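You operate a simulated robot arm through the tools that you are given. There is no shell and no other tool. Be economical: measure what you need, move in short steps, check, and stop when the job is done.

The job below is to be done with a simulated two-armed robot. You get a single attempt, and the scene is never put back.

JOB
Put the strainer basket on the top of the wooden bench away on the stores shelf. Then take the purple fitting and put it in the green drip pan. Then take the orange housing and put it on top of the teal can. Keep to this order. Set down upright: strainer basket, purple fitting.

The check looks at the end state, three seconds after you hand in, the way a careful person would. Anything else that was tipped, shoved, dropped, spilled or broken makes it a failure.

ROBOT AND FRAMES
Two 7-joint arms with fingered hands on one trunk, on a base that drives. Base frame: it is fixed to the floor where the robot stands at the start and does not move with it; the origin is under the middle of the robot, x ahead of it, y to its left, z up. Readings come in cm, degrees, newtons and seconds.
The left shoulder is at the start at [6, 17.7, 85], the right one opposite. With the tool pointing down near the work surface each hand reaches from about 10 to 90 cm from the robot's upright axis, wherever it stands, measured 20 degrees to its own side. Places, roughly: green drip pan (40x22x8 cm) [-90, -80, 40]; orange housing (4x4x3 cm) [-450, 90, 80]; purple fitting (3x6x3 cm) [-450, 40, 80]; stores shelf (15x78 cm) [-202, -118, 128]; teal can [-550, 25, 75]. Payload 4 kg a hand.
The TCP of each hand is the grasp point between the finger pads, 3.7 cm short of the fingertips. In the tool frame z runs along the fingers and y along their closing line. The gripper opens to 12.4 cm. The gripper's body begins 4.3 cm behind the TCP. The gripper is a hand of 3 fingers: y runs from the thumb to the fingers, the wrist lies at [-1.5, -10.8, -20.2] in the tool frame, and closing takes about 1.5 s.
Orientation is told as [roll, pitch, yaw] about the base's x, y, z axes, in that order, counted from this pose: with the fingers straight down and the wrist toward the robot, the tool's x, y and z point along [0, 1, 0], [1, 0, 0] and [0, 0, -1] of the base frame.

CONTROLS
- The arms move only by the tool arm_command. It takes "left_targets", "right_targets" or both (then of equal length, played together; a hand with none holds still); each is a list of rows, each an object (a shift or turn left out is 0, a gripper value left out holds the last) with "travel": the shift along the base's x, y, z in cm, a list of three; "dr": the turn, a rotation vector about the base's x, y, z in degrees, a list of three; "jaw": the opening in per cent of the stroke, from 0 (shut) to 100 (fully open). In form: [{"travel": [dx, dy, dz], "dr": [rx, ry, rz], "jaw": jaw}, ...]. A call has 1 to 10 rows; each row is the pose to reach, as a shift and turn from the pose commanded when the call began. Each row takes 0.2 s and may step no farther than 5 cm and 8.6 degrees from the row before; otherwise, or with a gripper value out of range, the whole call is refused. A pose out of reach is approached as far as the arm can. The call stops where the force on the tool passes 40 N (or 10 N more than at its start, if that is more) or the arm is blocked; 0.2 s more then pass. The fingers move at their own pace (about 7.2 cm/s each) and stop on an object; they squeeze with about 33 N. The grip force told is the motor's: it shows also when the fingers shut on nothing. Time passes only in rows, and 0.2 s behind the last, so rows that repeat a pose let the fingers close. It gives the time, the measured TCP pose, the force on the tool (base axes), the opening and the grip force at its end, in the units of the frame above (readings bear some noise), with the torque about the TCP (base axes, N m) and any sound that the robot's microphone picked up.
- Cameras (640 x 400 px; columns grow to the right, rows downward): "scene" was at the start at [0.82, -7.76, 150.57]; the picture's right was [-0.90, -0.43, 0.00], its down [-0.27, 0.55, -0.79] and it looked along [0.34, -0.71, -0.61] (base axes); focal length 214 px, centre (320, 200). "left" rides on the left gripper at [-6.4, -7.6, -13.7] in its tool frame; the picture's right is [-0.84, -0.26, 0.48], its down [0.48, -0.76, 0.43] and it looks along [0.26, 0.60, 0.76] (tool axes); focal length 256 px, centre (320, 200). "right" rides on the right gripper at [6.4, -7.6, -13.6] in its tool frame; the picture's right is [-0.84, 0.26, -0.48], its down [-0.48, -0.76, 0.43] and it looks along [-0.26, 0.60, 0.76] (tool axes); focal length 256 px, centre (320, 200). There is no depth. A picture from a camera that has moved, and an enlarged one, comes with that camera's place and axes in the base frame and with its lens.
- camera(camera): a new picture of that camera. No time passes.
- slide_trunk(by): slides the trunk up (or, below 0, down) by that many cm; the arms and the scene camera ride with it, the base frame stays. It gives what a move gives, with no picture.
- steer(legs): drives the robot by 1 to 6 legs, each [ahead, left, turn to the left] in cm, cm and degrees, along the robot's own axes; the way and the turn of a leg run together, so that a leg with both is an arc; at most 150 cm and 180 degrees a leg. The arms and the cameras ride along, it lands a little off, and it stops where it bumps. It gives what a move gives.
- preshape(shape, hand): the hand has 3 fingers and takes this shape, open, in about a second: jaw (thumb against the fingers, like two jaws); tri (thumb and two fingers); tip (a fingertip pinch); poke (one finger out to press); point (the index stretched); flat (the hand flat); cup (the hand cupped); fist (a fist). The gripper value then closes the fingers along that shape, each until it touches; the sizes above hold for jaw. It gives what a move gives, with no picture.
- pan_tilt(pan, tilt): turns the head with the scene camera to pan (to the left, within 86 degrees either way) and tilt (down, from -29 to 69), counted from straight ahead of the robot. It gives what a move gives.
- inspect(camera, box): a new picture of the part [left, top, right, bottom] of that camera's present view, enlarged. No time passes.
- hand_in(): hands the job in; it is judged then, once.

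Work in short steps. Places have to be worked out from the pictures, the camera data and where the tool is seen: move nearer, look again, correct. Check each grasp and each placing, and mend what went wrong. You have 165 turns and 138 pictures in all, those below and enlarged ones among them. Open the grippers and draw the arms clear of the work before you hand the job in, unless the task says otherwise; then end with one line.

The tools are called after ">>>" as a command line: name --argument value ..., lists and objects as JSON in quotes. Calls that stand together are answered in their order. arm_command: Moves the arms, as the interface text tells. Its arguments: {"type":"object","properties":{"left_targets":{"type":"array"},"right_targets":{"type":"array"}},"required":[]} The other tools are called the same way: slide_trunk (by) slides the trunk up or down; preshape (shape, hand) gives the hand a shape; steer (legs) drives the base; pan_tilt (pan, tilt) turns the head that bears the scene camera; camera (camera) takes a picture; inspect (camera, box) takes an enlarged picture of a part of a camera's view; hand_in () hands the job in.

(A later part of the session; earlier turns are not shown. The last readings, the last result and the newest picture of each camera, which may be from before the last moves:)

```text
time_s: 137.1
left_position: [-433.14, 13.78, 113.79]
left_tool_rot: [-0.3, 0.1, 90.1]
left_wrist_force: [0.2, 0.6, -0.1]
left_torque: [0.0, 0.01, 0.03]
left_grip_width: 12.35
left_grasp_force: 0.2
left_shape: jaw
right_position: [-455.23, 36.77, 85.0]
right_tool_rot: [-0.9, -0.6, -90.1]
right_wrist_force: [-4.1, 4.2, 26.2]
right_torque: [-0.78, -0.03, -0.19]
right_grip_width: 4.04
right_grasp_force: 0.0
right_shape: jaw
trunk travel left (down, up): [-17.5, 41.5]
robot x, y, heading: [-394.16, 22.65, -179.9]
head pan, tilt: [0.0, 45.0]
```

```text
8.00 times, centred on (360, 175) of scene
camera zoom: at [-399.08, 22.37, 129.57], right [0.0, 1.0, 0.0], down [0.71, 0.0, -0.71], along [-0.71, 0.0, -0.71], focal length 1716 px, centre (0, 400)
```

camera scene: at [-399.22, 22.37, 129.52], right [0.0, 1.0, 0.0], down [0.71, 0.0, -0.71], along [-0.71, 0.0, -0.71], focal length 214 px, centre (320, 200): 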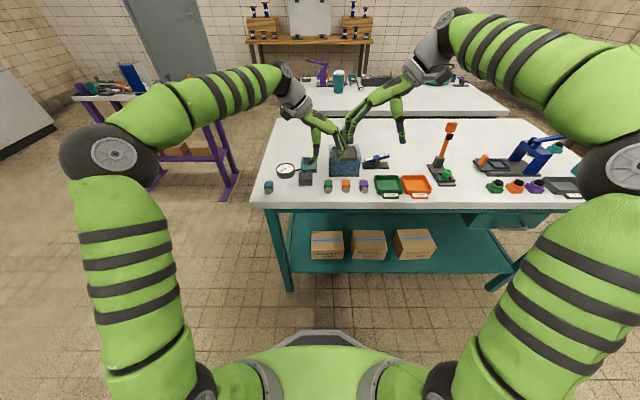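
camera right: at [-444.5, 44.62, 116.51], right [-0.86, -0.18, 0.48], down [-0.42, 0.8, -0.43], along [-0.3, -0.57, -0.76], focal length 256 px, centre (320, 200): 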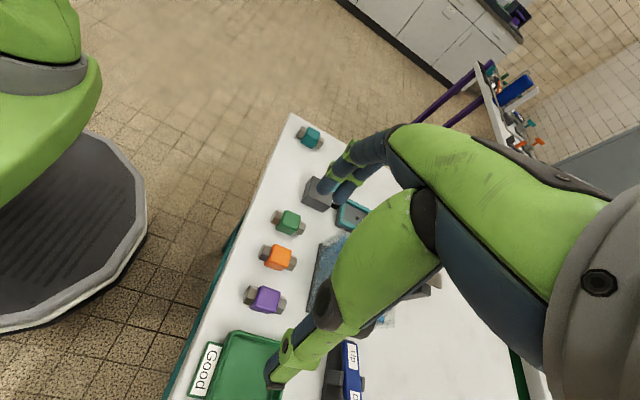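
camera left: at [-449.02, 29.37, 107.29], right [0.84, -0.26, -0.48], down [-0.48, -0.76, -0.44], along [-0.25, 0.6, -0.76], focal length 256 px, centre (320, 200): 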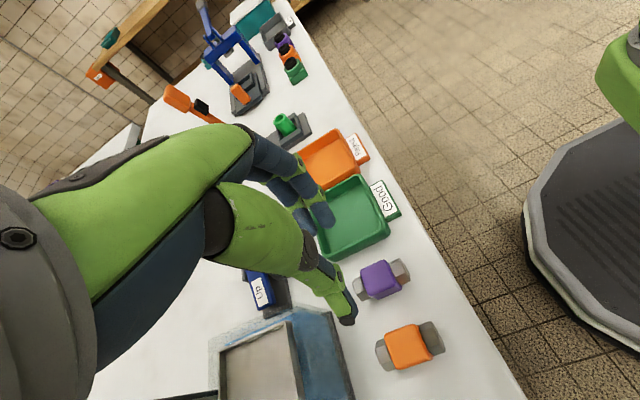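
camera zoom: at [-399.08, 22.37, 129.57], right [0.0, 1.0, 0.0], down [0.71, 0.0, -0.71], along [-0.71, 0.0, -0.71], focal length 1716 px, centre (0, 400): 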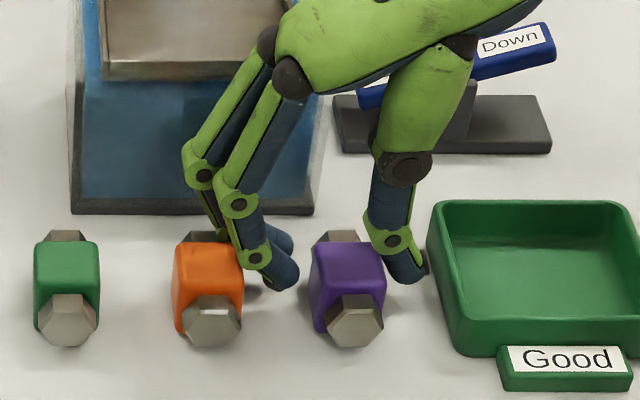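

The thumb is in the gap; the finger knuckle touched the orange fitting's top edge (26 N). I rise 0.6 cm, narrow to 3.4 cm to free it, and then lower again.

>>> arm_command --right_targets '[{"travel": [0, 0, 0.8]}, {"travel": [0, 0.1, 0.8], "jaw": 27}, {"travel": [0, 0.1, 0.8], "jaw": 27}, {"travel": [0, 0.15, 0.2], "jaw": 27}, {"travel": [0, 0.15, -0.2], "jaw": 27}, {"travel": [0, 0.15, -0.2], "jaw": 27}]'

>>> inspect --camera "scene" --box '[320, 150, 400, 200]'

```text
time_s: 138.5
left_position: [-433.23, 13.87, 113.71]
left_tool_rot: [-0.3, 0.1, 90.1]
left_wrist_force: [0.5, 0.2, -0.4]
left_torque: [-0.01, 0.04, -0.01]
left_grip_width: 12.35
left_grasp_force: 0.0
left_shape: jaw
right_position: [-455.08, 36.93, 84.49]
right_tool_rot: [-0.6, -0.4, -90.0]
right_wrist_force: [0.0, 2.2, 8.3]
right_torque: [0.05, -0.05, 0.06]
right_grip_width: 3.45
right_grasp_force: 0.0
right_shape: jaw
trunk travel left (down, up): [-17.5, 41.5]
robot x, y, heading: [-393.99, 22.51, -179.7]
head pan, tilt: [0.0, 45.0]
```

```text
8.00 times, centred on (360, 175) of scene
camera zoom: at [-399.15, 22.37, 129.53], right [0.0, 1.0, 0.0], down [0.71, 0.0, -0.71], along [-0.71, 0.0, -0.71], focal length 1716 px, centre (0, 400)
```

zoom: 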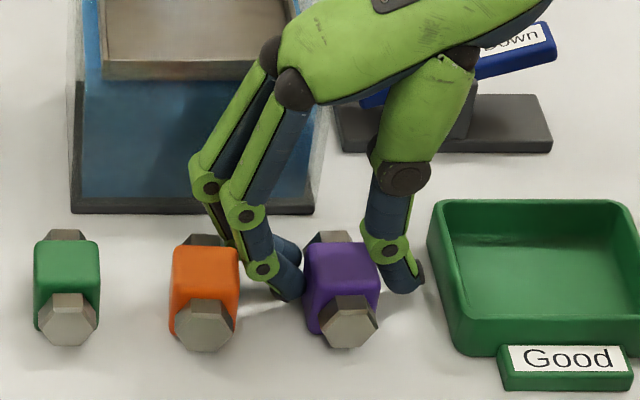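

The fingers now straddle the fitting with light contact. I close.

>>> arm_command --right_targets '[{"jaw": 10}, {"jaw": 0}, {"jaw": 0}, {"jaw": 0}, {"jaw": 0}, {"jaw": 0}]'

>>> inspect --camera "scene" --box '[320, 150, 400, 200]'

>>> inspect --camera "right" --box '[180, 160, 420, 400]'

```text
time_s: 139.9
left_position: [-433.27, 13.84, 113.78]
left_tool_rot: [-0.2, 0.2, 90.2]
left_wrist_force: [0.7, 0.2, 0.3]
left_torque: [0.01, 0.04, 0.0]
left_grip_width: 12.37
left_grasp_force: 0.0
left_shape: jaw
right_position: [-455.2, 36.98, 84.75]
right_tool_rot: [-0.9, -0.4, -90.1]
right_wrist_force: [-2.6, 5.6, 35.2]
right_torque: [-0.38, 0.05, -0.05]
right_grip_width: 2.55
right_grasp_force: 32.9
right_shape: jaw
trunk travel left (down, up): [-17.5, 41.5]
robot x, y, heading: [-394.07, 22.49, -180.0]
head pan, tilt: [0.0, 45.0]
```

```text
8.00 times, centred on (360, 175) of scene
camera zoom: at [-399.02, 22.36, 129.55], right [0.0, 1.0, 0.0], down [0.71, 0.0, -0.71], along [-0.71, 0.0, -0.71], focal length 1716 px, centre (0, 400)
```

zoom: 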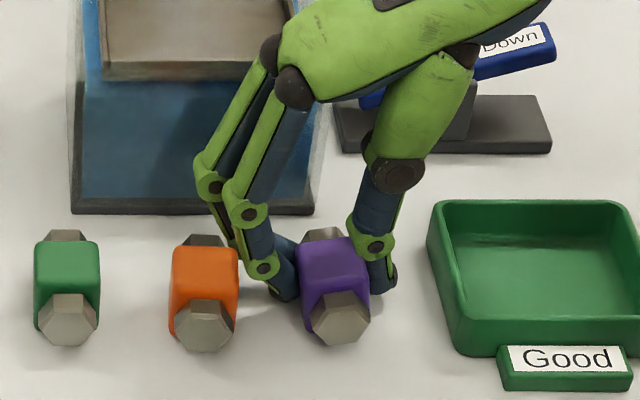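

```text
1.67 times, centred on (300, 280) of right
camera zoom: at [-448.46, 44.74, 98.23], right [-0.83, -0.25, 0.5], down [-0.49, 0.76, -0.43], along [-0.27, -0.6, -0.75], focal length 427 px, centre (353, 67)
```

zoom: 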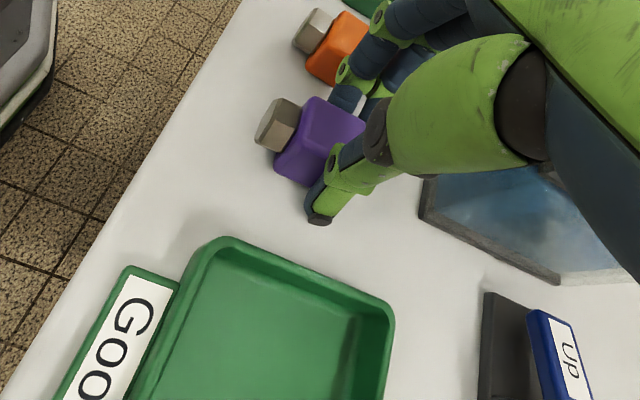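

The fitting is gripped (2.55 cm, 33 N). I lift it.

>>> arm_command --right_targets '[{"travel": [0, 0, 1]}, {"travel": [0, 0.2, 3]}, {"travel": [0.5, 0.2, 6]}, {"travel": [0.5, 0.2, 6]}]'

>>> inspect --camera "scene" --box '[310, 140, 410, 202]'

>>> inspect --camera "right" --box '[180, 160, 420, 400]'

```text
time_s: 140.9
left_position: [-433.22, 13.82, 113.68]
left_tool_rot: [-0.3, 0.1, 90.3]
left_wrist_force: [-0.7, -0.7, 0.0]
left_torque: [0.0, 0.02, -0.04]
left_grip_width: 12.35
left_grasp_force: 0.2
left_shape: jaw
right_position: [-454.84, 37.18, 90.38]
right_tool_rot: [-0.6, -0.3, -89.9]
right_wrist_force: [-0.2, 0.1, -1.5]
right_torque: [-0.02, 0.02, -0.03]
right_grip_width: 2.29
right_grasp_force: 32.9
right_shape: jaw
trunk travel left (down, up): [-17.5, 41.5]
robot x, y, heading: [-394.05, 22.74, -179.8]
head pan, tilt: [0.0, 45.0]
```

```text
6.40 times, centred on (360, 171) of scene
camera zoom: at [-399.19, 22.36, 129.52], right [0.0, 1.0, 0.0], down [0.71, 0.0, -0.71], along [-0.71, 0.0, -0.71], focal length 1373 px, centre (64, 386)
```

zoom: 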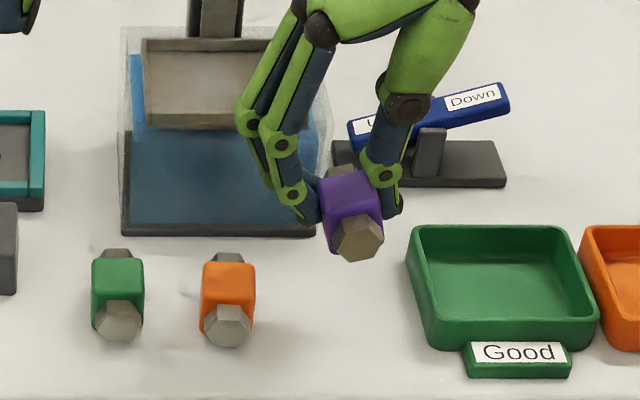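

```text
1.67 times, centred on (300, 280) of right
camera zoom: at [-448.21, 44.94, 104.02], right [-0.83, -0.25, 0.49], down [-0.49, 0.76, -0.43], along [-0.26, -0.6, -0.75], focal length 427 px, centre (353, 67)
```

zoom: 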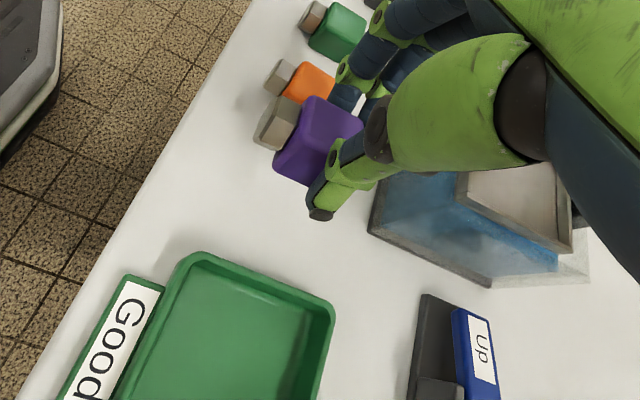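

The fitting is held, slightly rolled in the grip. I raise and retract the right hand before driving to the console.

>>> arm_command --right_targets '[{"travel": [0, 0, 5]}, {"travel": [0, 0, 10]}, {"travel": [3, 1.5, 13]}, {"travel": [7, 3, 15]}, {"travel": [11, 4.5, 16]}, {"travel": [15, 6, 17]}, {"travel": [19, 7.5, 18]}, {"travel": [23, 8, 18]}, {"travel": [23, 8, 18]}]'

>>> steer --legs '[[-10, 0, 0], [0, 0, 90], [24, 0, 0], [0, 145, 0], [0, 145, 0]]'

>>> pan_tilt --pan 0 --tilt 40

>>> camera --camera "scene"

```text
time_s: 142.9
left_position: [-433.25, 13.89, 113.73]
left_tool_rot: [-0.4, 0.1, 90.2]
left_wrist_force: [-0.4, -0.1, -0.1]
left_torque: [-0.01, 0.03, 0.0]
left_grip_width: 12.38
left_grasp_force: 0.1
left_shape: jaw
right_position: [-431.73, 45.1, 108.38]
right_tool_rot: [-0.7, -0.4, -90.1]
right_wrist_force: [0.7, 0.1, -1.5]
right_torque: [0.01, 0.03, -0.01]
right_grip_width: 2.28
right_grasp_force: 32.9
right_shape: jaw
trunk travel left (down, up): [-17.5, 41.5]
robot x, y, heading: [-393.9, 22.49, -179.7]
head pan, tilt: [0.0, 45.0]
```

```text
time_s: 162.7
left_position: [-89.24, -37.15, 113.72]
left_tool_rot: [-0.4, 0.0, -179.3]
left_wrist_force: [0.3, 0.0, -0.5]
left_torque: [0.01, 0.01, 0.01]
left_grip_width: 12.36
left_grasp_force: 0.1
left_shape: jaw
right_position: [-120.57, -35.91, 108.33]
right_tool_rot: [-0.6, -0.4, 0.4]
right_wrist_force: [-0.1, 0.5, -0.9]
right_torque: [0.0, -0.02, 0.03]
right_grip_width: 2.24
right_grasp_force: 33.0
right_shape: jaw
trunk travel left (down, up): [-17.5, 41.5]
robot x, y, heading: [-98.43, 1.65, -89.2]
head pan, tilt: [0.0, 45.0]
```

```text
time_s: 163.3
left_position: [-89.23, -37.23, 113.71]
left_tool_rot: [-0.5, 0.2, -179.2]
left_wrist_force: [-0.8, -0.3, -0.2]
left_torque: [0.0, 0.0, -0.04]
left_grip_width: 12.35
left_grasp_force: 0.0
left_shape: jaw
right_position: [-120.4, -36.0, 108.49]
right_tool_rot: [-0.7, -0.4, 0.5]
right_wrist_force: [0.2, 0.6, -0.4]
right_torque: [0.0, 0.01, 0.0]
right_grip_width: 2.26
right_grasp_force: 33.3
right_shape: jaw
trunk travel left (down, up): [-17.5, 41.5]
robot x, y, heading: [-98.16, 1.92, -89.3]
head pan, tilt: [0.0, 40.0]
```

```text
70 pictures are left
camera scene: at [-97.93, -3.64, 130.25], right [-1.0, -0.01, 0.0], down [-0.01, 0.64, -0.77], along [0.01, -0.77, -0.64], focal length 214 px, centre (320, 200)
```

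scene: 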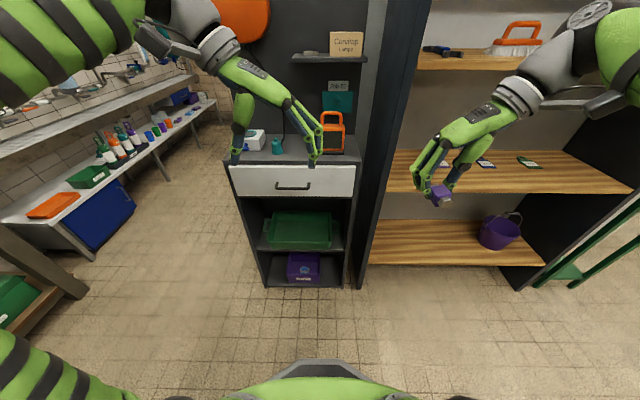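

I can see the pan in the console niche under the drawer. I enlarge it.

>>> inspect --camera "scene" --box '[220, 120, 380, 300]'

```text
2.22 times, centred on (300, 210) of scene
camera zoom: at [-97.93, -3.64, 130.25], right [-1.0, -0.01, 0.0], down [-0.01, 0.64, -0.77], along [0.01, -0.77, -0.64], focal length 477 px, centre (364, 178)
```

zoom: 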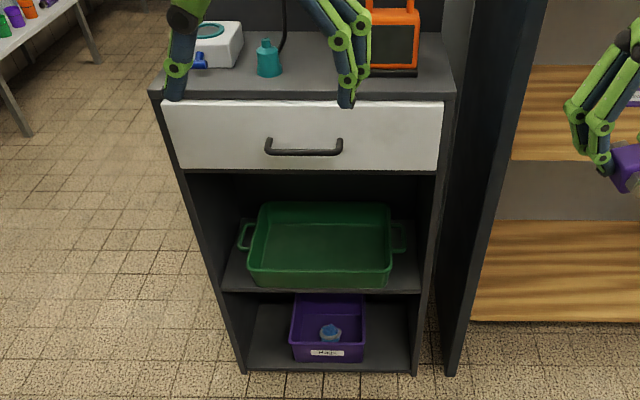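

The niche: drawer underside z≈76.5, pan rim y −70.5…−92, x −104…−72. I drive so the right hand lines up with the pan, and lower the trunk for a flat approach.

>>> steer --legs '[[0, 24, 0], [12, 0, 0]]'

>>> slide_trunk --by -17

>>> arm_command --right_targets '[{"travel": [0, 2, -4.5]}, {"travel": [0, 3, -9], "dr": [5, 0, 0]}, {"travel": [0, 3, -13.5], "dr": [10, 0, 0]}, {"travel": [0, 3, -18], "dr": [15, 0, 0]}, {"travel": [0, 3, -22.5], "dr": [20, 0, 0]}, {"travel": [0, 3, -27], "dr": [20, 0, 0]}, {"travel": [0, 3, -31], "dr": [20, 0, 0]}, {"travel": [0, 3, -31], "dr": [20, 0, 0]}]'

>>> camera --camera "scene"

```text
time_s: 166.0
left_position: [-65.0, -48.76, 113.7]
left_tool_rot: [-0.5, 0.1, -179.2]
left_wrist_force: [-0.6, -0.4, 0.1]
left_torque: [0.02, -0.01, -0.02]
left_grip_width: 12.36
left_grasp_force: 0.0
left_shape: jaw
right_position: [-96.24, -47.65, 108.42]
right_tool_rot: [-0.6, -0.3, 0.6]
right_wrist_force: [-0.4, 0.6, -2.0]
right_torque: [-0.04, -0.01, 0.02]
right_grip_width: 2.22
right_grasp_force: 33.3
right_shape: jaw
trunk travel left (down, up): [-17.5, 41.5]
robot x, y, heading: [-73.8, -9.63, -89.1]
head pan, tilt: [0.0, 40.0]
```

```text
time_s: 167.9
left_position: [-64.96, -48.76, 96.76]
left_tool_rot: [-0.3, 0.1, -179.3]
left_wrist_force: [0.3, 0.5, 0.2]
left_torque: [-0.03, 0.02, -0.01]
left_grip_width: 12.33
left_grasp_force: 0.1
left_shape: jaw
right_position: [-96.19, -47.54, 91.4]
right_tool_rot: [-0.7, -0.4, 0.6]
right_wrist_force: [-0.5, 0.1, -1.5]
right_torque: [0.02, -0.01, 0.0]
right_grip_width: 2.24
right_grasp_force: 33.1
right_shape: jaw
trunk travel left (down, up): [-0.5, 58.5]
robot x, y, heading: [-74.08, -9.54, -89.3]
head pan, tilt: [0.0, 40.0]
```

```text
time_s: 169.7
left_position: [-65.0, -48.69, 96.62]
left_tool_rot: [-0.4, 0.2, -179.1]
left_wrist_force: [0.8, -0.1, 0.0]
left_torque: [-0.01, 0.01, -0.01]
left_grip_width: 12.37
left_grasp_force: 0.0
left_shape: jaw
right_position: [-96.36, -44.72, 60.46]
right_tool_rot: [19.4, -0.6, 0.6]
right_wrist_force: [-0.9, -0.6, -1.5]
right_torque: [-0.03, 0.01, 0.03]
right_grip_width: 2.24
right_grasp_force: 33.2
right_shape: jaw
trunk travel left (down, up): [-0.5, 58.5]
robot x, y, heading: [-73.9, -9.65, -89.3]
head pan, tilt: [0.0, 40.0]
```

```text
68 pictures are left
camera scene: at [-73.7, -15.18, 113.25], right [-1.0, -0.01, 0.0], down [-0.01, 0.64, -0.77], along [0.01, -0.77, -0.64], focal length 214 px, centre (320, 200)
```

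scene: 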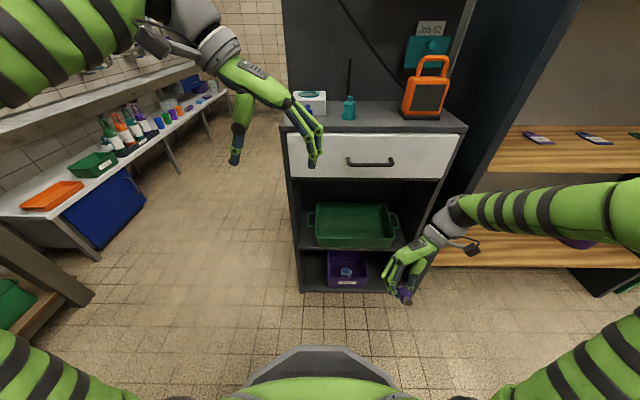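

I tilted the wrong way (fingers toward the robot), and the elbow sticks out sideways. I back off 12 cm for a straighter arm, reverse the tilt and approach the niche mouth.

>>> steer --legs '[[-12, 0, 0]]'

>>> arm_command --right_targets '[{"travel": [3, -2, 0], "dr": [-8, 0, 0]}, {"travel": [6, -4, 0], "dr": [-16, 0, 0]}, {"travel": [9, -6, 0], "dr": [-24, 0, 0]}, {"travel": [12, -8, 0], "dr": [-32, 0, 0]}, {"travel": [15, -10, 0], "dr": [-39.5, 0, 0]}, {"travel": [16, -14, 0], "dr": [-39.5, 0, 0]}, {"travel": [16, -18, 0], "dr": [-39.5, 0, 0]}, {"travel": [16, -22, 0], "dr": [-39.5, 0, 0]}, {"travel": [16, -24, 0], "dr": [-39.5, 0, 0]}]'

>>> camera --camera "scene"

>>> camera --camera "right"

```text
time_s: 170.9
left_position: [-65.15, -36.76, 96.68]
left_tool_rot: [-0.4, 0.1, -179.3]
left_wrist_force: [-0.3, -0.1, 0.1]
left_torque: [0.0, -0.01, 0.05]
left_grip_width: 12.39
left_grasp_force: 0.0
left_shape: jaw
right_position: [-96.58, -32.6, 60.45]
right_tool_rot: [19.3, -0.6, 0.4]
right_wrist_force: [-0.1, -0.3, -0.8]
right_torque: [-0.06, 0.01, 0.0]
right_grip_width: 2.25
right_grasp_force: 33.4
right_shape: jaw
trunk travel left (down, up): [-0.5, 58.5]
robot x, y, heading: [-73.95, 1.89, -89.4]
head pan, tilt: [0.0, 40.0]
```

```text
time_s: 172.9
left_position: [-65.17, -36.59, 96.67]
left_tool_rot: [-0.4, 0.0, -179.3]
left_wrist_force: [0.0, -0.3, 1.2]
left_torque: [-0.01, 0.02, -0.01]
left_grip_width: 12.37
left_grasp_force: 0.0
left_shape: jaw
right_position: [-80.63, -56.54, 60.2]
right_tool_rot: [-20.1, -0.2, 0.7]
right_wrist_force: [0.6, -0.3, -1.4]
right_torque: [0.01, 0.0, -0.02]
right_grip_width: 2.24
right_grasp_force: 32.8
right_shape: jaw
trunk travel left (down, up): [-0.5, 58.5]
robot x, y, heading: [-74.1, 2.39, -89.0]
head pan, tilt: [0.0, 40.0]
```

```text
67 pictures are left
camera scene: at [-73.87, -3.13, 113.25], right [-1.0, -0.01, 0.0], down [-0.01, 0.64, -0.77], along [0.01, -0.77, -0.64], focal length 214 px, centre (320, 200)
```

scene: 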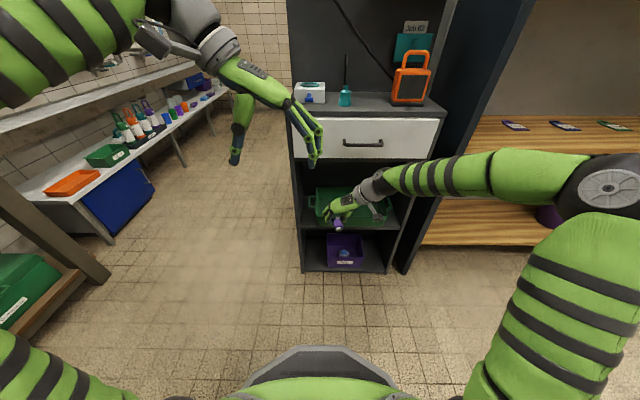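

```text
66 pictures are left
camera right: at [-88.21, -45.86, 70.99], right [0.26, -0.62, 0.74], down [-0.75, -0.61, -0.24], along [0.6, -0.49, -0.62], focal length 256 px, centre (320, 200)
```

right: 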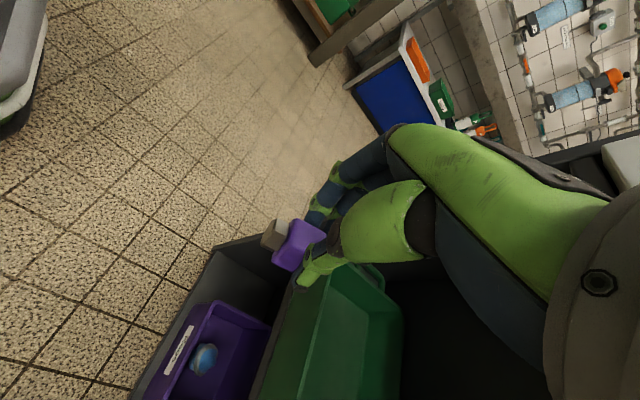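

With this yaw the forearm comes in from the side and would hit the side panel. I retreat, level the hand and turn it back to the default yaw so the forearm comes from the robot.

>>> arm_command --right_targets '[{"travel": [0, 4, 0], "dr": [7, 0, 0]}, {"travel": [0, 8, 1], "dr": [14, 0, 0]}, {"travel": [0, 12, 2], "dr": [20, 0, 0]}, {"travel": [0, 14, 3], "dr": [20, 0, 0]}]'

>>> arm_command --right_targets '[{"dr": [0, 0, -8.5]}, {"dr": [0, 0, -17]}, {"dr": [0, 0, -25.5]}, {"dr": [0, 0, -34]}, {"dr": [0, 0, -42.5]}, {"dr": [0, 0, -51]}, {"dr": [0, 0, -59.5]}, {"dr": [0, 0, -68]}, {"dr": [0, 0, -76.5]}, {"dr": [0, 0, -85]}]'

>>> camera --camera "scene"

>>> camera --camera "right"

```text
time_s: 173.9
left_position: [-65.2, -36.64, 96.75]
left_tool_rot: [-0.5, 0.2, -179.2]
left_wrist_force: [1.1, 0.2, -1.1]
left_torque: [0.0, 0.0, 0.02]
left_grip_width: 12.35
left_grasp_force: 0.1
left_shape: jaw
right_position: [-80.65, -42.59, 63.42]
right_tool_rot: [-0.1, -0.4, 0.6]
right_wrist_force: [-0.4, -0.1, -1.5]
right_torque: [-0.01, 0.06, -0.02]
right_grip_width: 2.25
right_grasp_force: 33.1
right_shape: jaw
trunk travel left (down, up): [-0.5, 58.5]
robot x, y, heading: [-73.89, 2.21, -89.0]
head pan, tilt: [0.0, 40.0]
```

```text
time_s: 176.1
left_position: [-65.07, -36.64, 96.79]
left_tool_rot: [-0.4, 0.1, -179.2]
left_wrist_force: [0.3, -0.1, -0.1]
left_torque: [0.01, 0.0, -0.02]
left_grip_width: 12.36
left_grasp_force: 0.0
left_shape: jaw
right_position: [-80.55, -42.54, 63.46]
right_tool_rot: [-0.2, -0.5, -84.5]
right_wrist_force: [-0.8, 0.4, -1.1]
right_torque: [0.01, 0.01, -0.04]
right_grip_width: 2.22
right_grasp_force: 33.2
right_shape: jaw
trunk travel left (down, up): [-0.5, 58.5]
robot x, y, heading: [-74.34, 2.22, -89.1]
head pan, tilt: [0.0, 40.0]
```

```text
65 pictures are left
camera scene: at [-73.88, -3.13, 113.25], right [-1.0, -0.01, 0.0], down [-0.01, 0.64, -0.77], along [0.01, -0.77, -0.64], focal length 214 px, centre (320, 200)
```

scene: 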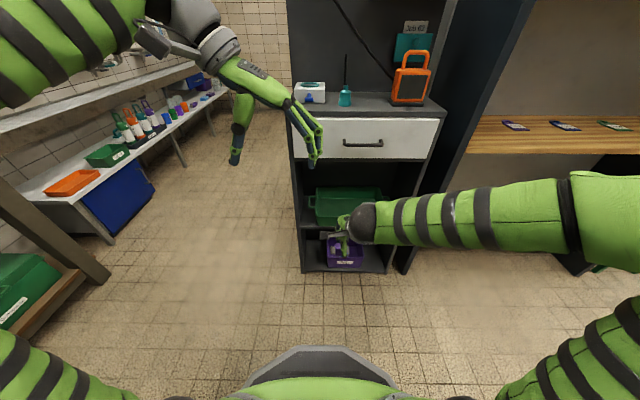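

```text
64 pictures are left
camera right: at [-74.76, -34.15, 77.08], right [-0.81, -0.33, 0.49], down [-0.55, 0.71, -0.44], along [-0.2, -0.62, -0.76], focal length 256 px, centre (320, 200)
```

right: 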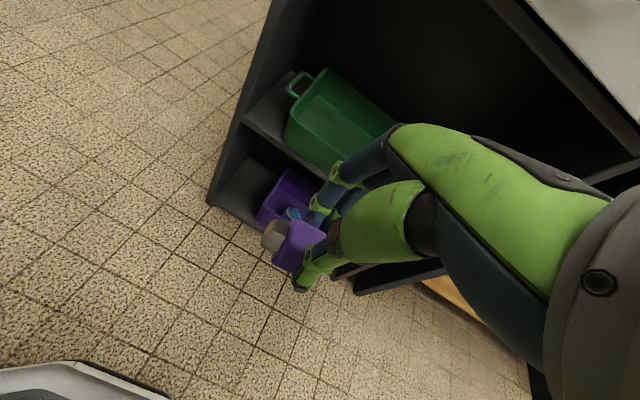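

The arm will straighten as it extends. I back off 5 cm, finish the yaw, add a slight −8° tilt and extend to just before the niche.

>>> steer --legs '[[-5, 0, 0]]'

>>> arm_command --right_targets '[{"travel": [-0.5, -3, -1], "dr": [0, 0, -5]}, {"travel": [-1, -7, -2], "dr": [-4, 0, -5]}, {"travel": [-2, -11, -3.5], "dr": [-8, 0, -5]}, {"travel": [-3, -15, -5], "dr": [-8, 0, -5]}, {"travel": [-4, -19, -6], "dr": [-8, 0, -5]}, {"travel": [-4, -21, -6], "dr": [-8, 0, -5]}, {"travel": [-4, -21, -6], "dr": [-8, 0, -5]}]'

>>> camera --camera "scene"

>>> camera --camera "right"

```text
time_s: 177.1
left_position: [-65.2, -31.56, 96.79]
left_tool_rot: [-0.4, 0.1, -179.2]
left_wrist_force: [0.3, -0.4, -0.2]
left_torque: [-0.02, -0.01, 0.01]
left_grip_width: 12.34
left_grasp_force: 0.1
left_shape: jaw
right_position: [-80.56, -37.48, 63.41]
right_tool_rot: [-0.2, -0.4, -84.4]
right_wrist_force: [-0.4, -0.2, 0.0]
right_torque: [0.04, 0.02, -0.02]
right_grip_width: 2.23
right_grasp_force: 33.1
right_shape: jaw
trunk travel left (down, up): [-0.5, 58.5]
robot x, y, heading: [-73.99, 7.85, -89.0]
head pan, tilt: [0.0, 40.0]
```

```text
time_s: 178.7
left_position: [-65.14, -31.59, 96.66]
left_tool_rot: [-0.3, 0.1, -179.2]
left_wrist_force: [-0.1, 0.5, -1.0]
left_torque: [-0.02, -0.01, 0.01]
left_grip_width: 12.37
left_grasp_force: 0.2
left_shape: jaw
right_position: [-84.62, -58.4, 57.49]
right_tool_rot: [-0.6, -8.4, -89.4]
right_wrist_force: [-0.2, -0.5, -1.5]
right_torque: [0.05, 0.02, 0.01]
right_grip_width: 2.21
right_grasp_force: 32.7
right_shape: jaw
trunk travel left (down, up): [-0.5, 58.5]
robot x, y, heading: [-74.04, 7.34, -89.3]
head pan, tilt: [0.0, 40.0]
```

```text
63 pictures are left
camera scene: at [-73.94, 1.97, 113.25], right [-1.0, -0.01, 0.0], down [-0.01, 0.64, -0.77], along [0.01, -0.77, -0.64], focal length 214 px, centre (320, 200)
```

scene: 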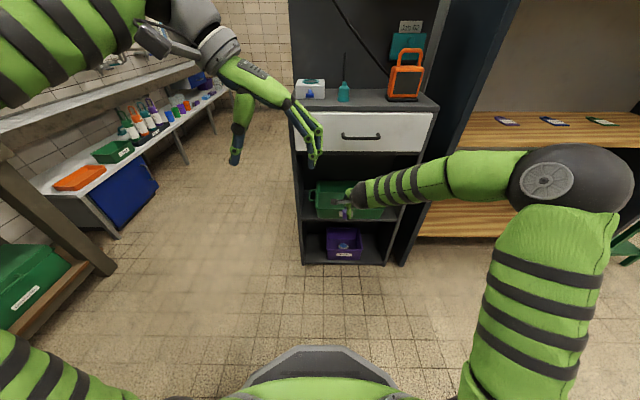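

```text
62 pictures are left
camera right: at [-78.04, -48.75, 69.93], right [-0.83, -0.19, 0.52], down [-0.49, 0.68, -0.54], along [-0.26, -0.7, -0.66], focal length 256 px, centre (320, 200)
```

right: 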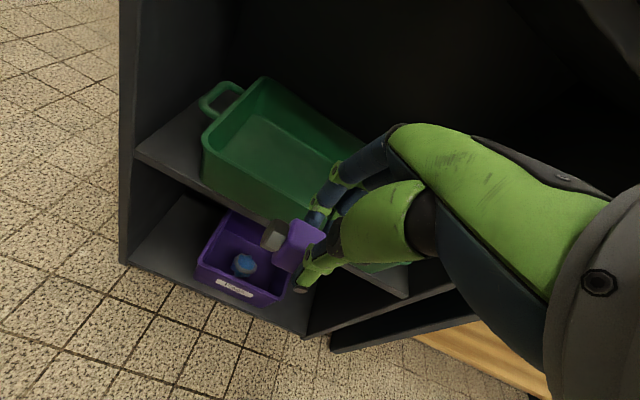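

Rim measured at z≈48.5, y≈−70.5; shelf floor 40.5. The fitting's bottom is at ≈50.5, so I move in over the rim to y −76 in steps.

>>> arm_command --right_targets '[{"travel": [0, -4, -0.2]}, {"travel": [0, -8, -0.4]}, {"travel": [0, -12, -0.5]}, {"travel": [0, -15, -0.5]}, {"travel": [0, -18, -0.5]}, {"travel": [0, -18, -0.5]}]'

>>> camera --camera "scene"

>>> camera --camera "right"

```text
time_s: 180.1
left_position: [-65.24, -31.54, 96.7]
left_tool_rot: [-0.4, 0.2, -179.3]
left_wrist_force: [-0.2, -0.3, 1.0]
left_torque: [-0.01, 0.04, 0.02]
left_grip_width: 12.34
left_grasp_force: 0.0
left_shape: jaw
right_position: [-84.5, -76.29, 56.89]
right_tool_rot: [-0.7, -8.5, -89.4]
right_wrist_force: [0.3, -0.2, -1.0]
right_torque: [-0.01, 0.04, -0.01]
right_grip_width: 2.22
right_grasp_force: 32.5
right_shape: jaw
trunk travel left (down, up): [-0.5, 58.5]
robot x, y, heading: [-74.11, 7.56, -89.3]
head pan, tilt: [0.0, 40.0]
```

```text
61 pictures are left
camera scene: at [-73.94, 1.97, 113.25], right [-1.0, -0.01, 0.0], down [-0.01, 0.64, -0.77], along [0.01, -0.77, -0.64], focal length 214 px, centre (320, 200)
```

scene: 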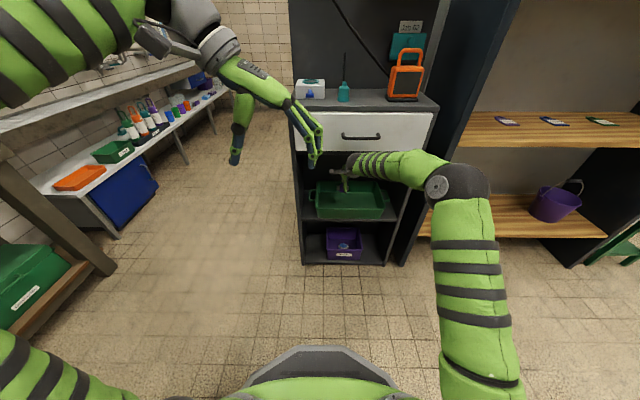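

```text
60 pictures are left
camera right: at [-77.97, -66.61, 69.3], right [-0.83, -0.19, 0.52], down [-0.49, 0.68, -0.54], along [-0.26, -0.7, -0.66], focal length 256 px, centre (320, 200)
```

right: 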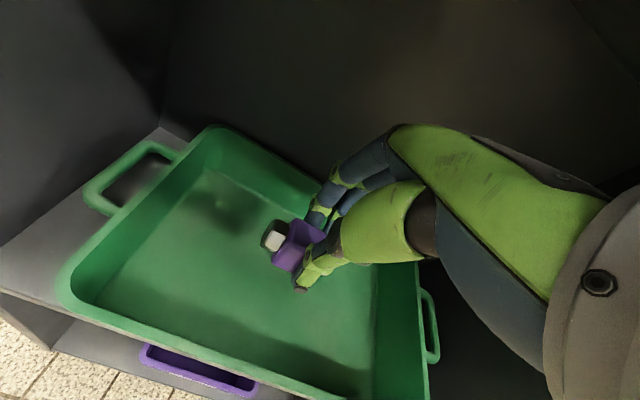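

The fitting is over the pan's middle, no contact. I lower it by 8 cm in small steps.

>>> arm_command --right_targets '[{"travel": [0, 0, -2.5]}, {"travel": [0, 0, -5]}, {"travel": [0, 0, -6.5]}, {"travel": [0, 0, -7.5]}, {"travel": [0, 0, -7.5]}]'

>>> camera --camera "right"

```text
time_s: 181.2
left_position: [-65.22, -31.53, 96.68]
left_tool_rot: [-0.4, 0.2, -179.3]
left_wrist_force: [-0.1, -0.5, -0.2]
left_torque: [0.02, 0.0, 0.03]
left_grip_width: 12.37
left_grasp_force: 0.0
left_shape: jaw
right_position: [-84.64, -76.5, 49.46]
right_tool_rot: [-0.6, -8.4, -89.3]
right_wrist_force: [-0.7, 0.0, -2.0]
right_torque: [0.03, 0.02, 0.04]
right_grip_width: 2.2
right_grasp_force: 33.0
right_shape: jaw
trunk travel left (down, up): [-0.5, 58.5]
robot x, y, heading: [-74.2, 7.19, -89.2]
head pan, tilt: [0.0, 40.0]
```

```text
59 pictures are left
camera right: at [-78.0, -66.8, 61.87], right [-0.83, -0.19, 0.52], down [-0.49, 0.68, -0.54], along [-0.26, -0.7, -0.66], focal length 256 px, centre (320, 200)
```

right: 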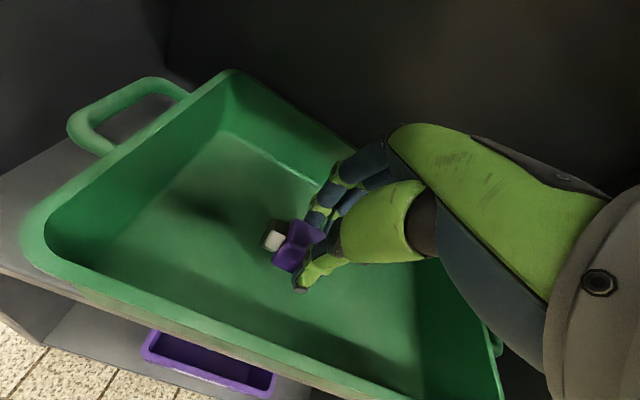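

Now with room below the drawer, I take the tilt out and lower until contact.

>>> arm_command --right_targets '[{"travel": [0, -0.5, 0], "dr": [5, 0, 0]}, {"travel": [0, -1, 0], "dr": [10, 0, 0]}, {"travel": [0, -1, -0.7], "dr": [10, 0, 0]}, {"travel": [0, -1, -1.4], "dr": [10, 0, 0]}, {"travel": [0, -1, -1.9], "dr": [10, 0, 0]}, {"travel": [0, -1, -1.9], "dr": [10, 0, 0]}]'

>>> inspect --camera "right" --box '[180, 160, 420, 320]'

```text
time_s: 182.7
left_position: [-65.11, -31.57, 96.71]
left_tool_rot: [-0.3, 0.2, -179.2]
left_wrist_force: [-0.6, 0.3, 0.2]
left_torque: [-0.03, 0.02, 0.0]
left_grip_width: 12.38
left_grasp_force: 0.1
left_shape: jaw
right_position: [-84.53, -77.42, 47.52]
right_tool_rot: [-0.4, 1.6, -89.4]
right_wrist_force: [0.7, -0.1, -2.0]
right_torque: [0.03, -0.02, 0.02]
right_grip_width: 2.18
right_grasp_force: 32.7
right_shape: jaw
trunk travel left (down, up): [-0.5, 58.5]
robot x, y, heading: [-74.2, 7.54, -89.2]
head pan, tilt: [0.0, 40.0]
```

```text
2.50 times, centred on (300, 240) of right
camera zoom: at [-78.03, -70.07, 61.4], right [-0.83, -0.28, 0.48], down [-0.5, 0.77, -0.41], along [-0.26, -0.58, -0.78], focal length 640 px, centre (370, 100)
```

zoom: 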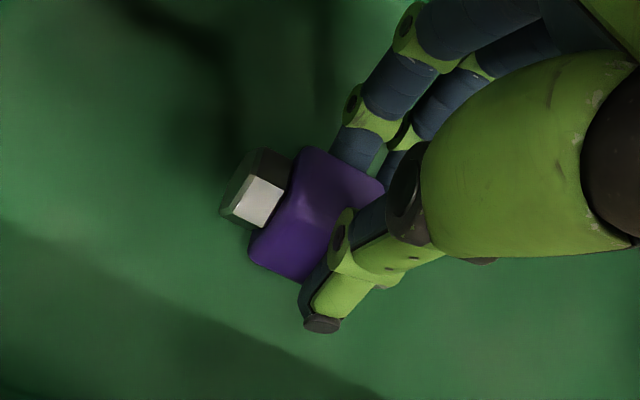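

No contact yet. I continue lowering in 0.4 cm steps.

>>> arm_command --right_targets '[{"travel": [0, 0, -0.4]}, {"travel": [0, 0, -0.8]}, {"travel": [0, 0, -1.2]}, {"travel": [0, 0, -1.2]}]'

>>> inspect --camera "right" --box '[180, 160, 420, 320]'

```text
time_s: 183.7
left_position: [-65.2, -31.54, 96.72]
left_tool_rot: [-0.5, 0.1, -179.1]
left_wrist_force: [-0.2, -0.7, 0.1]
left_torque: [0.0, -0.05, -0.01]
left_grip_width: 12.35
left_grasp_force: 0.0
left_shape: jaw
right_position: [-84.6, -77.54, 46.42]
right_tool_rot: [-0.4, 1.6, -89.4]
right_wrist_force: [-0.5, -0.4, -1.8]
right_torque: [0.03, -0.02, -0.02]
right_grip_width: 2.22
right_grasp_force: 32.3
right_shape: jaw
trunk travel left (down, up): [-0.5, 58.5]
robot x, y, heading: [-74.28, 7.44, -89.2]
head pan, tilt: [0.0, 40.0]
```

```text
2.50 times, centred on (300, 240) of right
camera zoom: at [-78.12, -70.1, 60.25], right [-0.83, -0.28, 0.48], down [-0.49, 0.77, -0.41], along [-0.26, -0.58, -0.78], focal length 640 px, centre (370, 100)
```

zoom: 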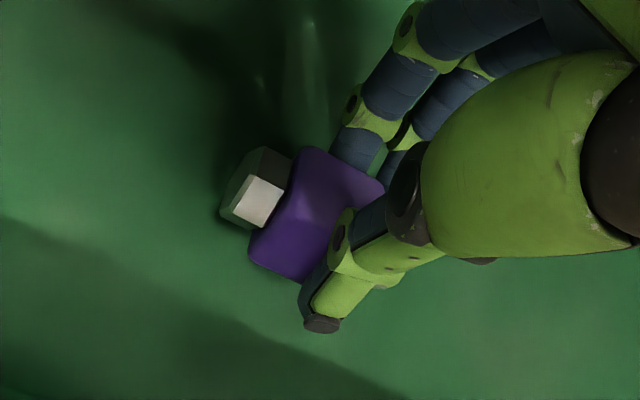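

Still free. I go on lowering.

>>> arm_command --right_targets '[{"travel": [0, 0, -0.4]}, {"travel": [0, 0, -0.8]}, {"travel": [0, 0, -1.2]}, {"travel": [0, 0, -1.2]}]'

>>> inspect --camera "right" --box '[180, 160, 420, 320]'

```text
time_s: 184.7
left_position: [-65.13, -31.38, 96.79]
left_tool_rot: [-0.3, 0.2, -179.2]
left_wrist_force: [-0.2, -0.1, -0.8]
left_torque: [0.0, 0.04, 0.02]
left_grip_width: 12.36
left_grasp_force: 0.1
left_shape: jaw
right_position: [-84.47, -77.62, 45.56]
right_tool_rot: [-0.3, 1.4, -89.4]
right_wrist_force: [1.4, 4.0, 12.1]
right_torque: [0.0, 0.04, -0.03]
right_grip_width: 2.26
right_grasp_force: 33.4
right_shape: jaw
trunk travel left (down, up): [-0.5, 58.5]
robot x, y, heading: [-74.5, 7.67, -89.1]
head pan, tilt: [0.0, 40.0]
```

```text
2.50 times, centred on (300, 240) of right
camera zoom: at [-78.05, -70.08, 59.24], right [-0.83, -0.28, 0.48], down [-0.49, 0.77, -0.41], along [-0.25, -0.58, -0.77], focal length 640 px, centre (370, 100)
```

zoom: 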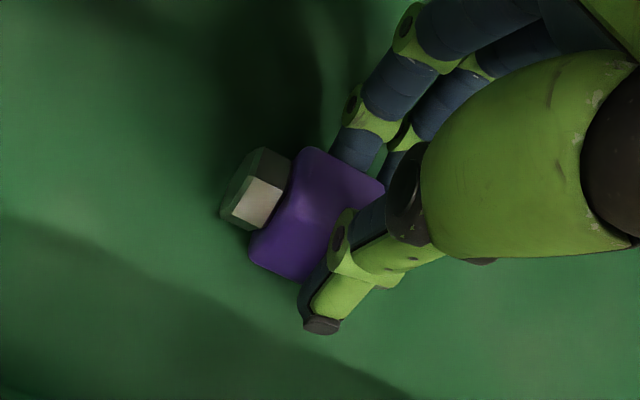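

Contact at 12 N. I release gradually.

>>> arm_command --right_targets '[{"travel": [0, 0, 0.2], "jaw": 22}, {"travel": [0, 0, 0.2], "jaw": 28}, {"travel": [0, 0, 0.2], "jaw": 34}, {"travel": [0, 0, 0.2], "jaw": 40}, {"travel": [0, 0, 0.2], "jaw": 46}, {"travel": [0, 0, 0.2], "jaw": 46}]'

>>> inspect --camera "right" --box '[180, 160, 420, 320]'

```text
time_s: 186.1
left_position: [-65.17, -31.57, 96.72]
left_tool_rot: [-0.4, 0.2, -179.4]
left_wrist_force: [-0.6, -0.3, -0.1]
left_torque: [-0.05, 0.03, -0.02]
left_grip_width: 12.35
left_grasp_force: 0.1
left_shape: jaw
right_position: [-84.55, -77.47, 45.3]
right_tool_rot: [-0.4, 1.7, -89.4]
right_wrist_force: [0.1, 0.2, -0.3]
right_torque: [0.07, -0.01, -0.01]
right_grip_width: 5.67
right_grasp_force: 0.1
right_shape: jaw
trunk travel left (down, up): [-0.5, 58.5]
robot x, y, heading: [-74.09, 7.5, -89.0]
head pan, tilt: [0.0, 40.0]
```

```text
2.50 times, centred on (300, 240) of right
camera zoom: at [-78.06, -70.1, 59.19], right [-0.83, -0.28, 0.48], down [-0.49, 0.77, -0.41], along [-0.26, -0.58, -0.77], focal length 640 px, centre (370, 100)
```

zoom: 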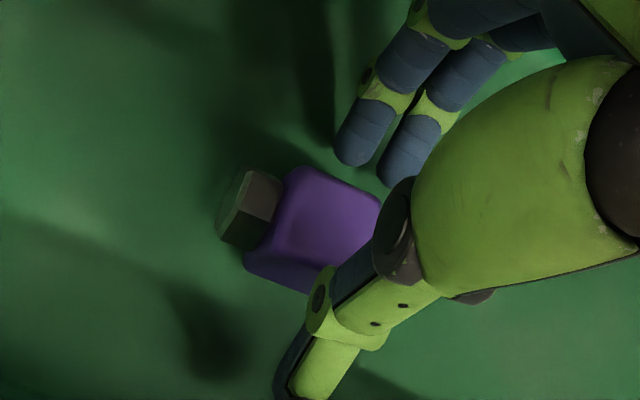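

The fitting lies flat in the pan. I raise the hand the way it came and withdraw.

>>> arm_command --right_targets '[{"travel": [0, 0, 2.5]}, {"travel": [0, 0.5, 4.5], "dr": [-5, 0, 0]}, {"travel": [0, 1, 6.5], "dr": [-10, 0, 0]}, {"travel": [0, 1, 9], "dr": [-10, 0, 0]}, {"travel": [0, 1, 11.4], "dr": [-10, 0, 0]}, {"travel": [0, 5.5, 11.6], "dr": [-10, 0, 0]}, {"travel": [0, 10, 11.8], "dr": [-10, 0, 0]}, {"travel": [0, 14.5, 12], "dr": [-10, 0, 0]}, {"travel": [0, 19, 12], "dr": [-10, 0, 0]}, {"travel": [0, 19, 12], "dr": [-10, 0, 0]}]'

>>> camera --camera "right"

>>> inspect --camera "scene" --box '[270, 140, 430, 280]'

```text
time_s: 188.2
left_position: [-65.18, -31.64, 96.79]
left_tool_rot: [-0.3, 0.1, -179.3]
left_wrist_force: [0.3, -0.1, 0.4]
left_torque: [0.0, 0.03, 0.02]
left_grip_width: 12.33
left_grasp_force: 0.0
left_shape: jaw
right_position: [-84.74, -58.57, 57.17]
right_tool_rot: [-0.6, -8.3, -89.4]
right_wrist_force: [0.4, 0.9, 0.4]
right_torque: [0.01, -0.03, 0.02]
right_grip_width: 5.7
right_grasp_force: 0.0
right_shape: jaw
trunk travel left (down, up): [-0.5, 58.5]
robot x, y, heading: [-74.0, 7.24, -89.4]
head pan, tilt: [0.0, 40.0]
```

```text
54 pictures are left
camera right: at [-78.17, -48.73, 69.61], right [-0.83, -0.19, 0.52], down [-0.49, 0.68, -0.54], along [-0.26, -0.7, -0.66], focal length 256 px, centre (320, 200)
```

right: 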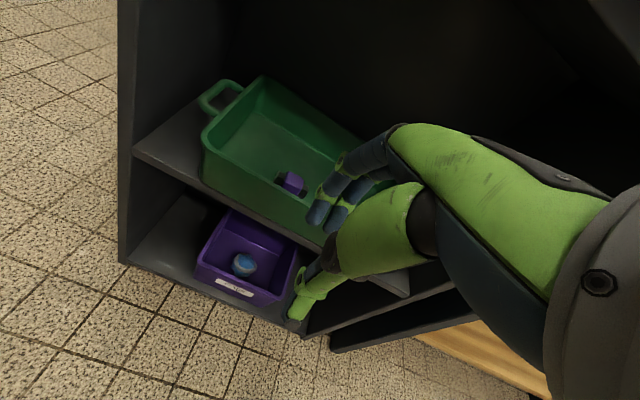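

```text
2.86 times, centred on (350, 210) of scene
camera zoom: at [-73.94, 1.99, 113.25], right [-1.0, -0.01, 0.0], down [-0.01, 0.64, -0.77], along [0.01, -0.77, -0.64], focal length 613 px, centre (234, 171)
```

zoom: 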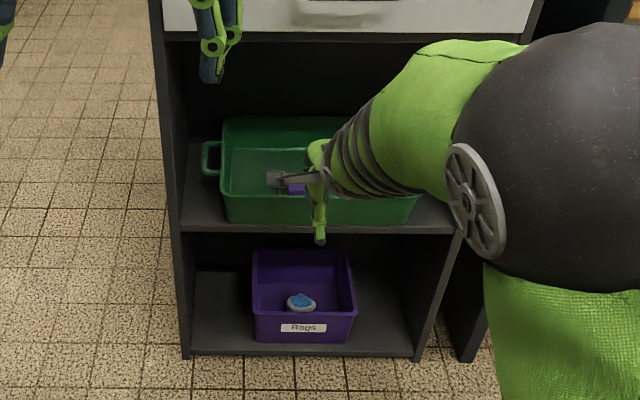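

Withdrawn cleanly. I pull the hand further back, raise the trunk by 20 cm and verify the fitting in the pan.

>>> arm_command --right_targets '[{"travel": [-2, 4.5, 0], "dr": [4, 0, 0]}, {"travel": [-4, 9, 1], "dr": [8, 0, 0]}, {"travel": [-6, 13, 3], "dr": [8, 0, 0]}, {"travel": [-8, 17, 5], "dr": [8, 0, 0]}, {"travel": [-10, 20, 7], "dr": [8, 0, 0], "jaw": 100}, {"travel": [-12, 22, 10], "dr": [8, 0, 0]}]'

>>> slide_trunk --by 22

>>> inspect --camera "scene" --box '[270, 180, 430, 290]'

```text
refused: row 2 steps farther than a row can; nothing moved
```

```text
time_s: 190.6
left_position: [-65.16, -31.69, 118.7]
left_tool_rot: [-0.4, 0.1, -179.2]
left_wrist_force: [0.3, 0.2, 0.2]
left_torque: [0.0, 0.0, 0.01]
left_grip_width: 12.38
left_grasp_force: 0.1
left_shape: jaw
right_position: [-84.72, -58.55, 79.25]
right_tool_rot: [-0.6, -8.4, -89.4]
right_wrist_force: [0.1, 0.0, 0.2]
right_torque: [0.01, 0.01, 0.0]
right_grip_width: 5.67
right_grasp_force: 0.0
right_shape: jaw
trunk travel left (down, up): [-22.5, 36.5]
robot x, y, heading: [-74.17, 7.61, -88.9]
head pan, tilt: [0.0, 40.0]
```

```text
3.64 times, centred on (350, 235) of scene
camera zoom: at [-73.93, 1.97, 135.24], right [-1.0, -0.01, 0.0], down [-0.01, 0.64, -0.77], along [0.01, -0.77, -0.64], focal length 780 px, centre (211, 73)
```

zoom: 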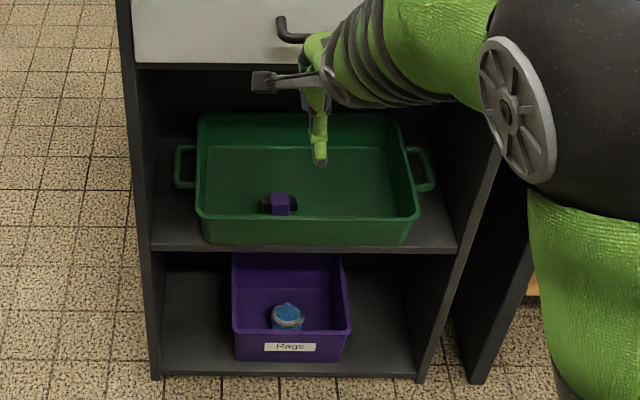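

The fitting lies level in the pan. I retract the right hand (smaller steps).

>>> arm_command --right_targets '[{"travel": [0, 4.5, 0], "dr": [4, 0, 0]}, {"travel": [0, 9, 1], "dr": [8, 0, 0]}, {"travel": [-1, 13, 3], "dr": [8, 0, 0]}, {"travel": [-2, 17, 5], "dr": [8, 0, 0]}, {"travel": [-4, 20, 8], "dr": [8, 0, 0], "jaw": 100}, {"travel": [-6, 22, 11], "dr": [8, 0, 0]}, {"travel": [-8, 22, 15], "dr": [8, 0, 0]}, {"travel": [-9, 22, 19], "dr": [8, 0, 0]}, {"travel": [-9, 22, 19], "dr": [8, 0, 0]}]'

>>> camera --camera "scene"

```text
time_s: 192.6
left_position: [-65.21, -31.64, 118.66]
left_tool_rot: [-0.3, 0.1, -179.3]
left_wrist_force: [0.7, 1.0, -0.2]
left_torque: [-0.04, -0.04, -0.02]
left_grip_width: 12.35
left_grasp_force: 0.0
left_shape: jaw
right_position: [-93.43, -36.45, 98.21]
right_tool_rot: [-0.6, -0.3, -89.4]
right_wrist_force: [-1.2, 0.0, 1.0]
right_torque: [-0.02, 0.02, 0.03]
right_grip_width: 12.37
right_grasp_force: 0.0
right_shape: jaw
trunk travel left (down, up): [-22.5, 36.5]
robot x, y, heading: [-74.46, 7.34, -89.2]
head pan, tilt: [0.0, 40.0]
```

```text
51 pictures are left
camera scene: at [-73.93, 2.0, 135.25], right [-1.0, -0.01, 0.0], down [-0.01, 0.64, -0.77], along [0.01, -0.77, -0.64], focal length 214 px, centre (320, 200)
```

scene: 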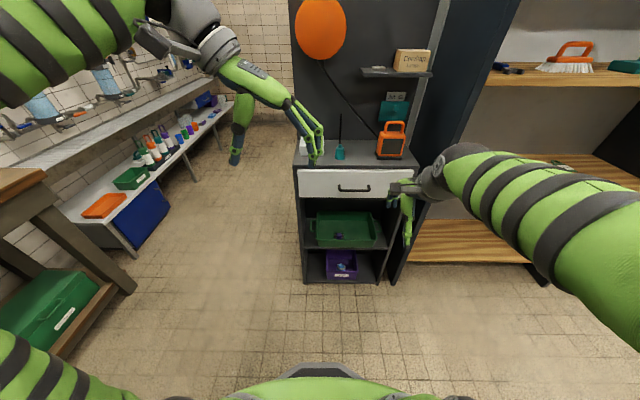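

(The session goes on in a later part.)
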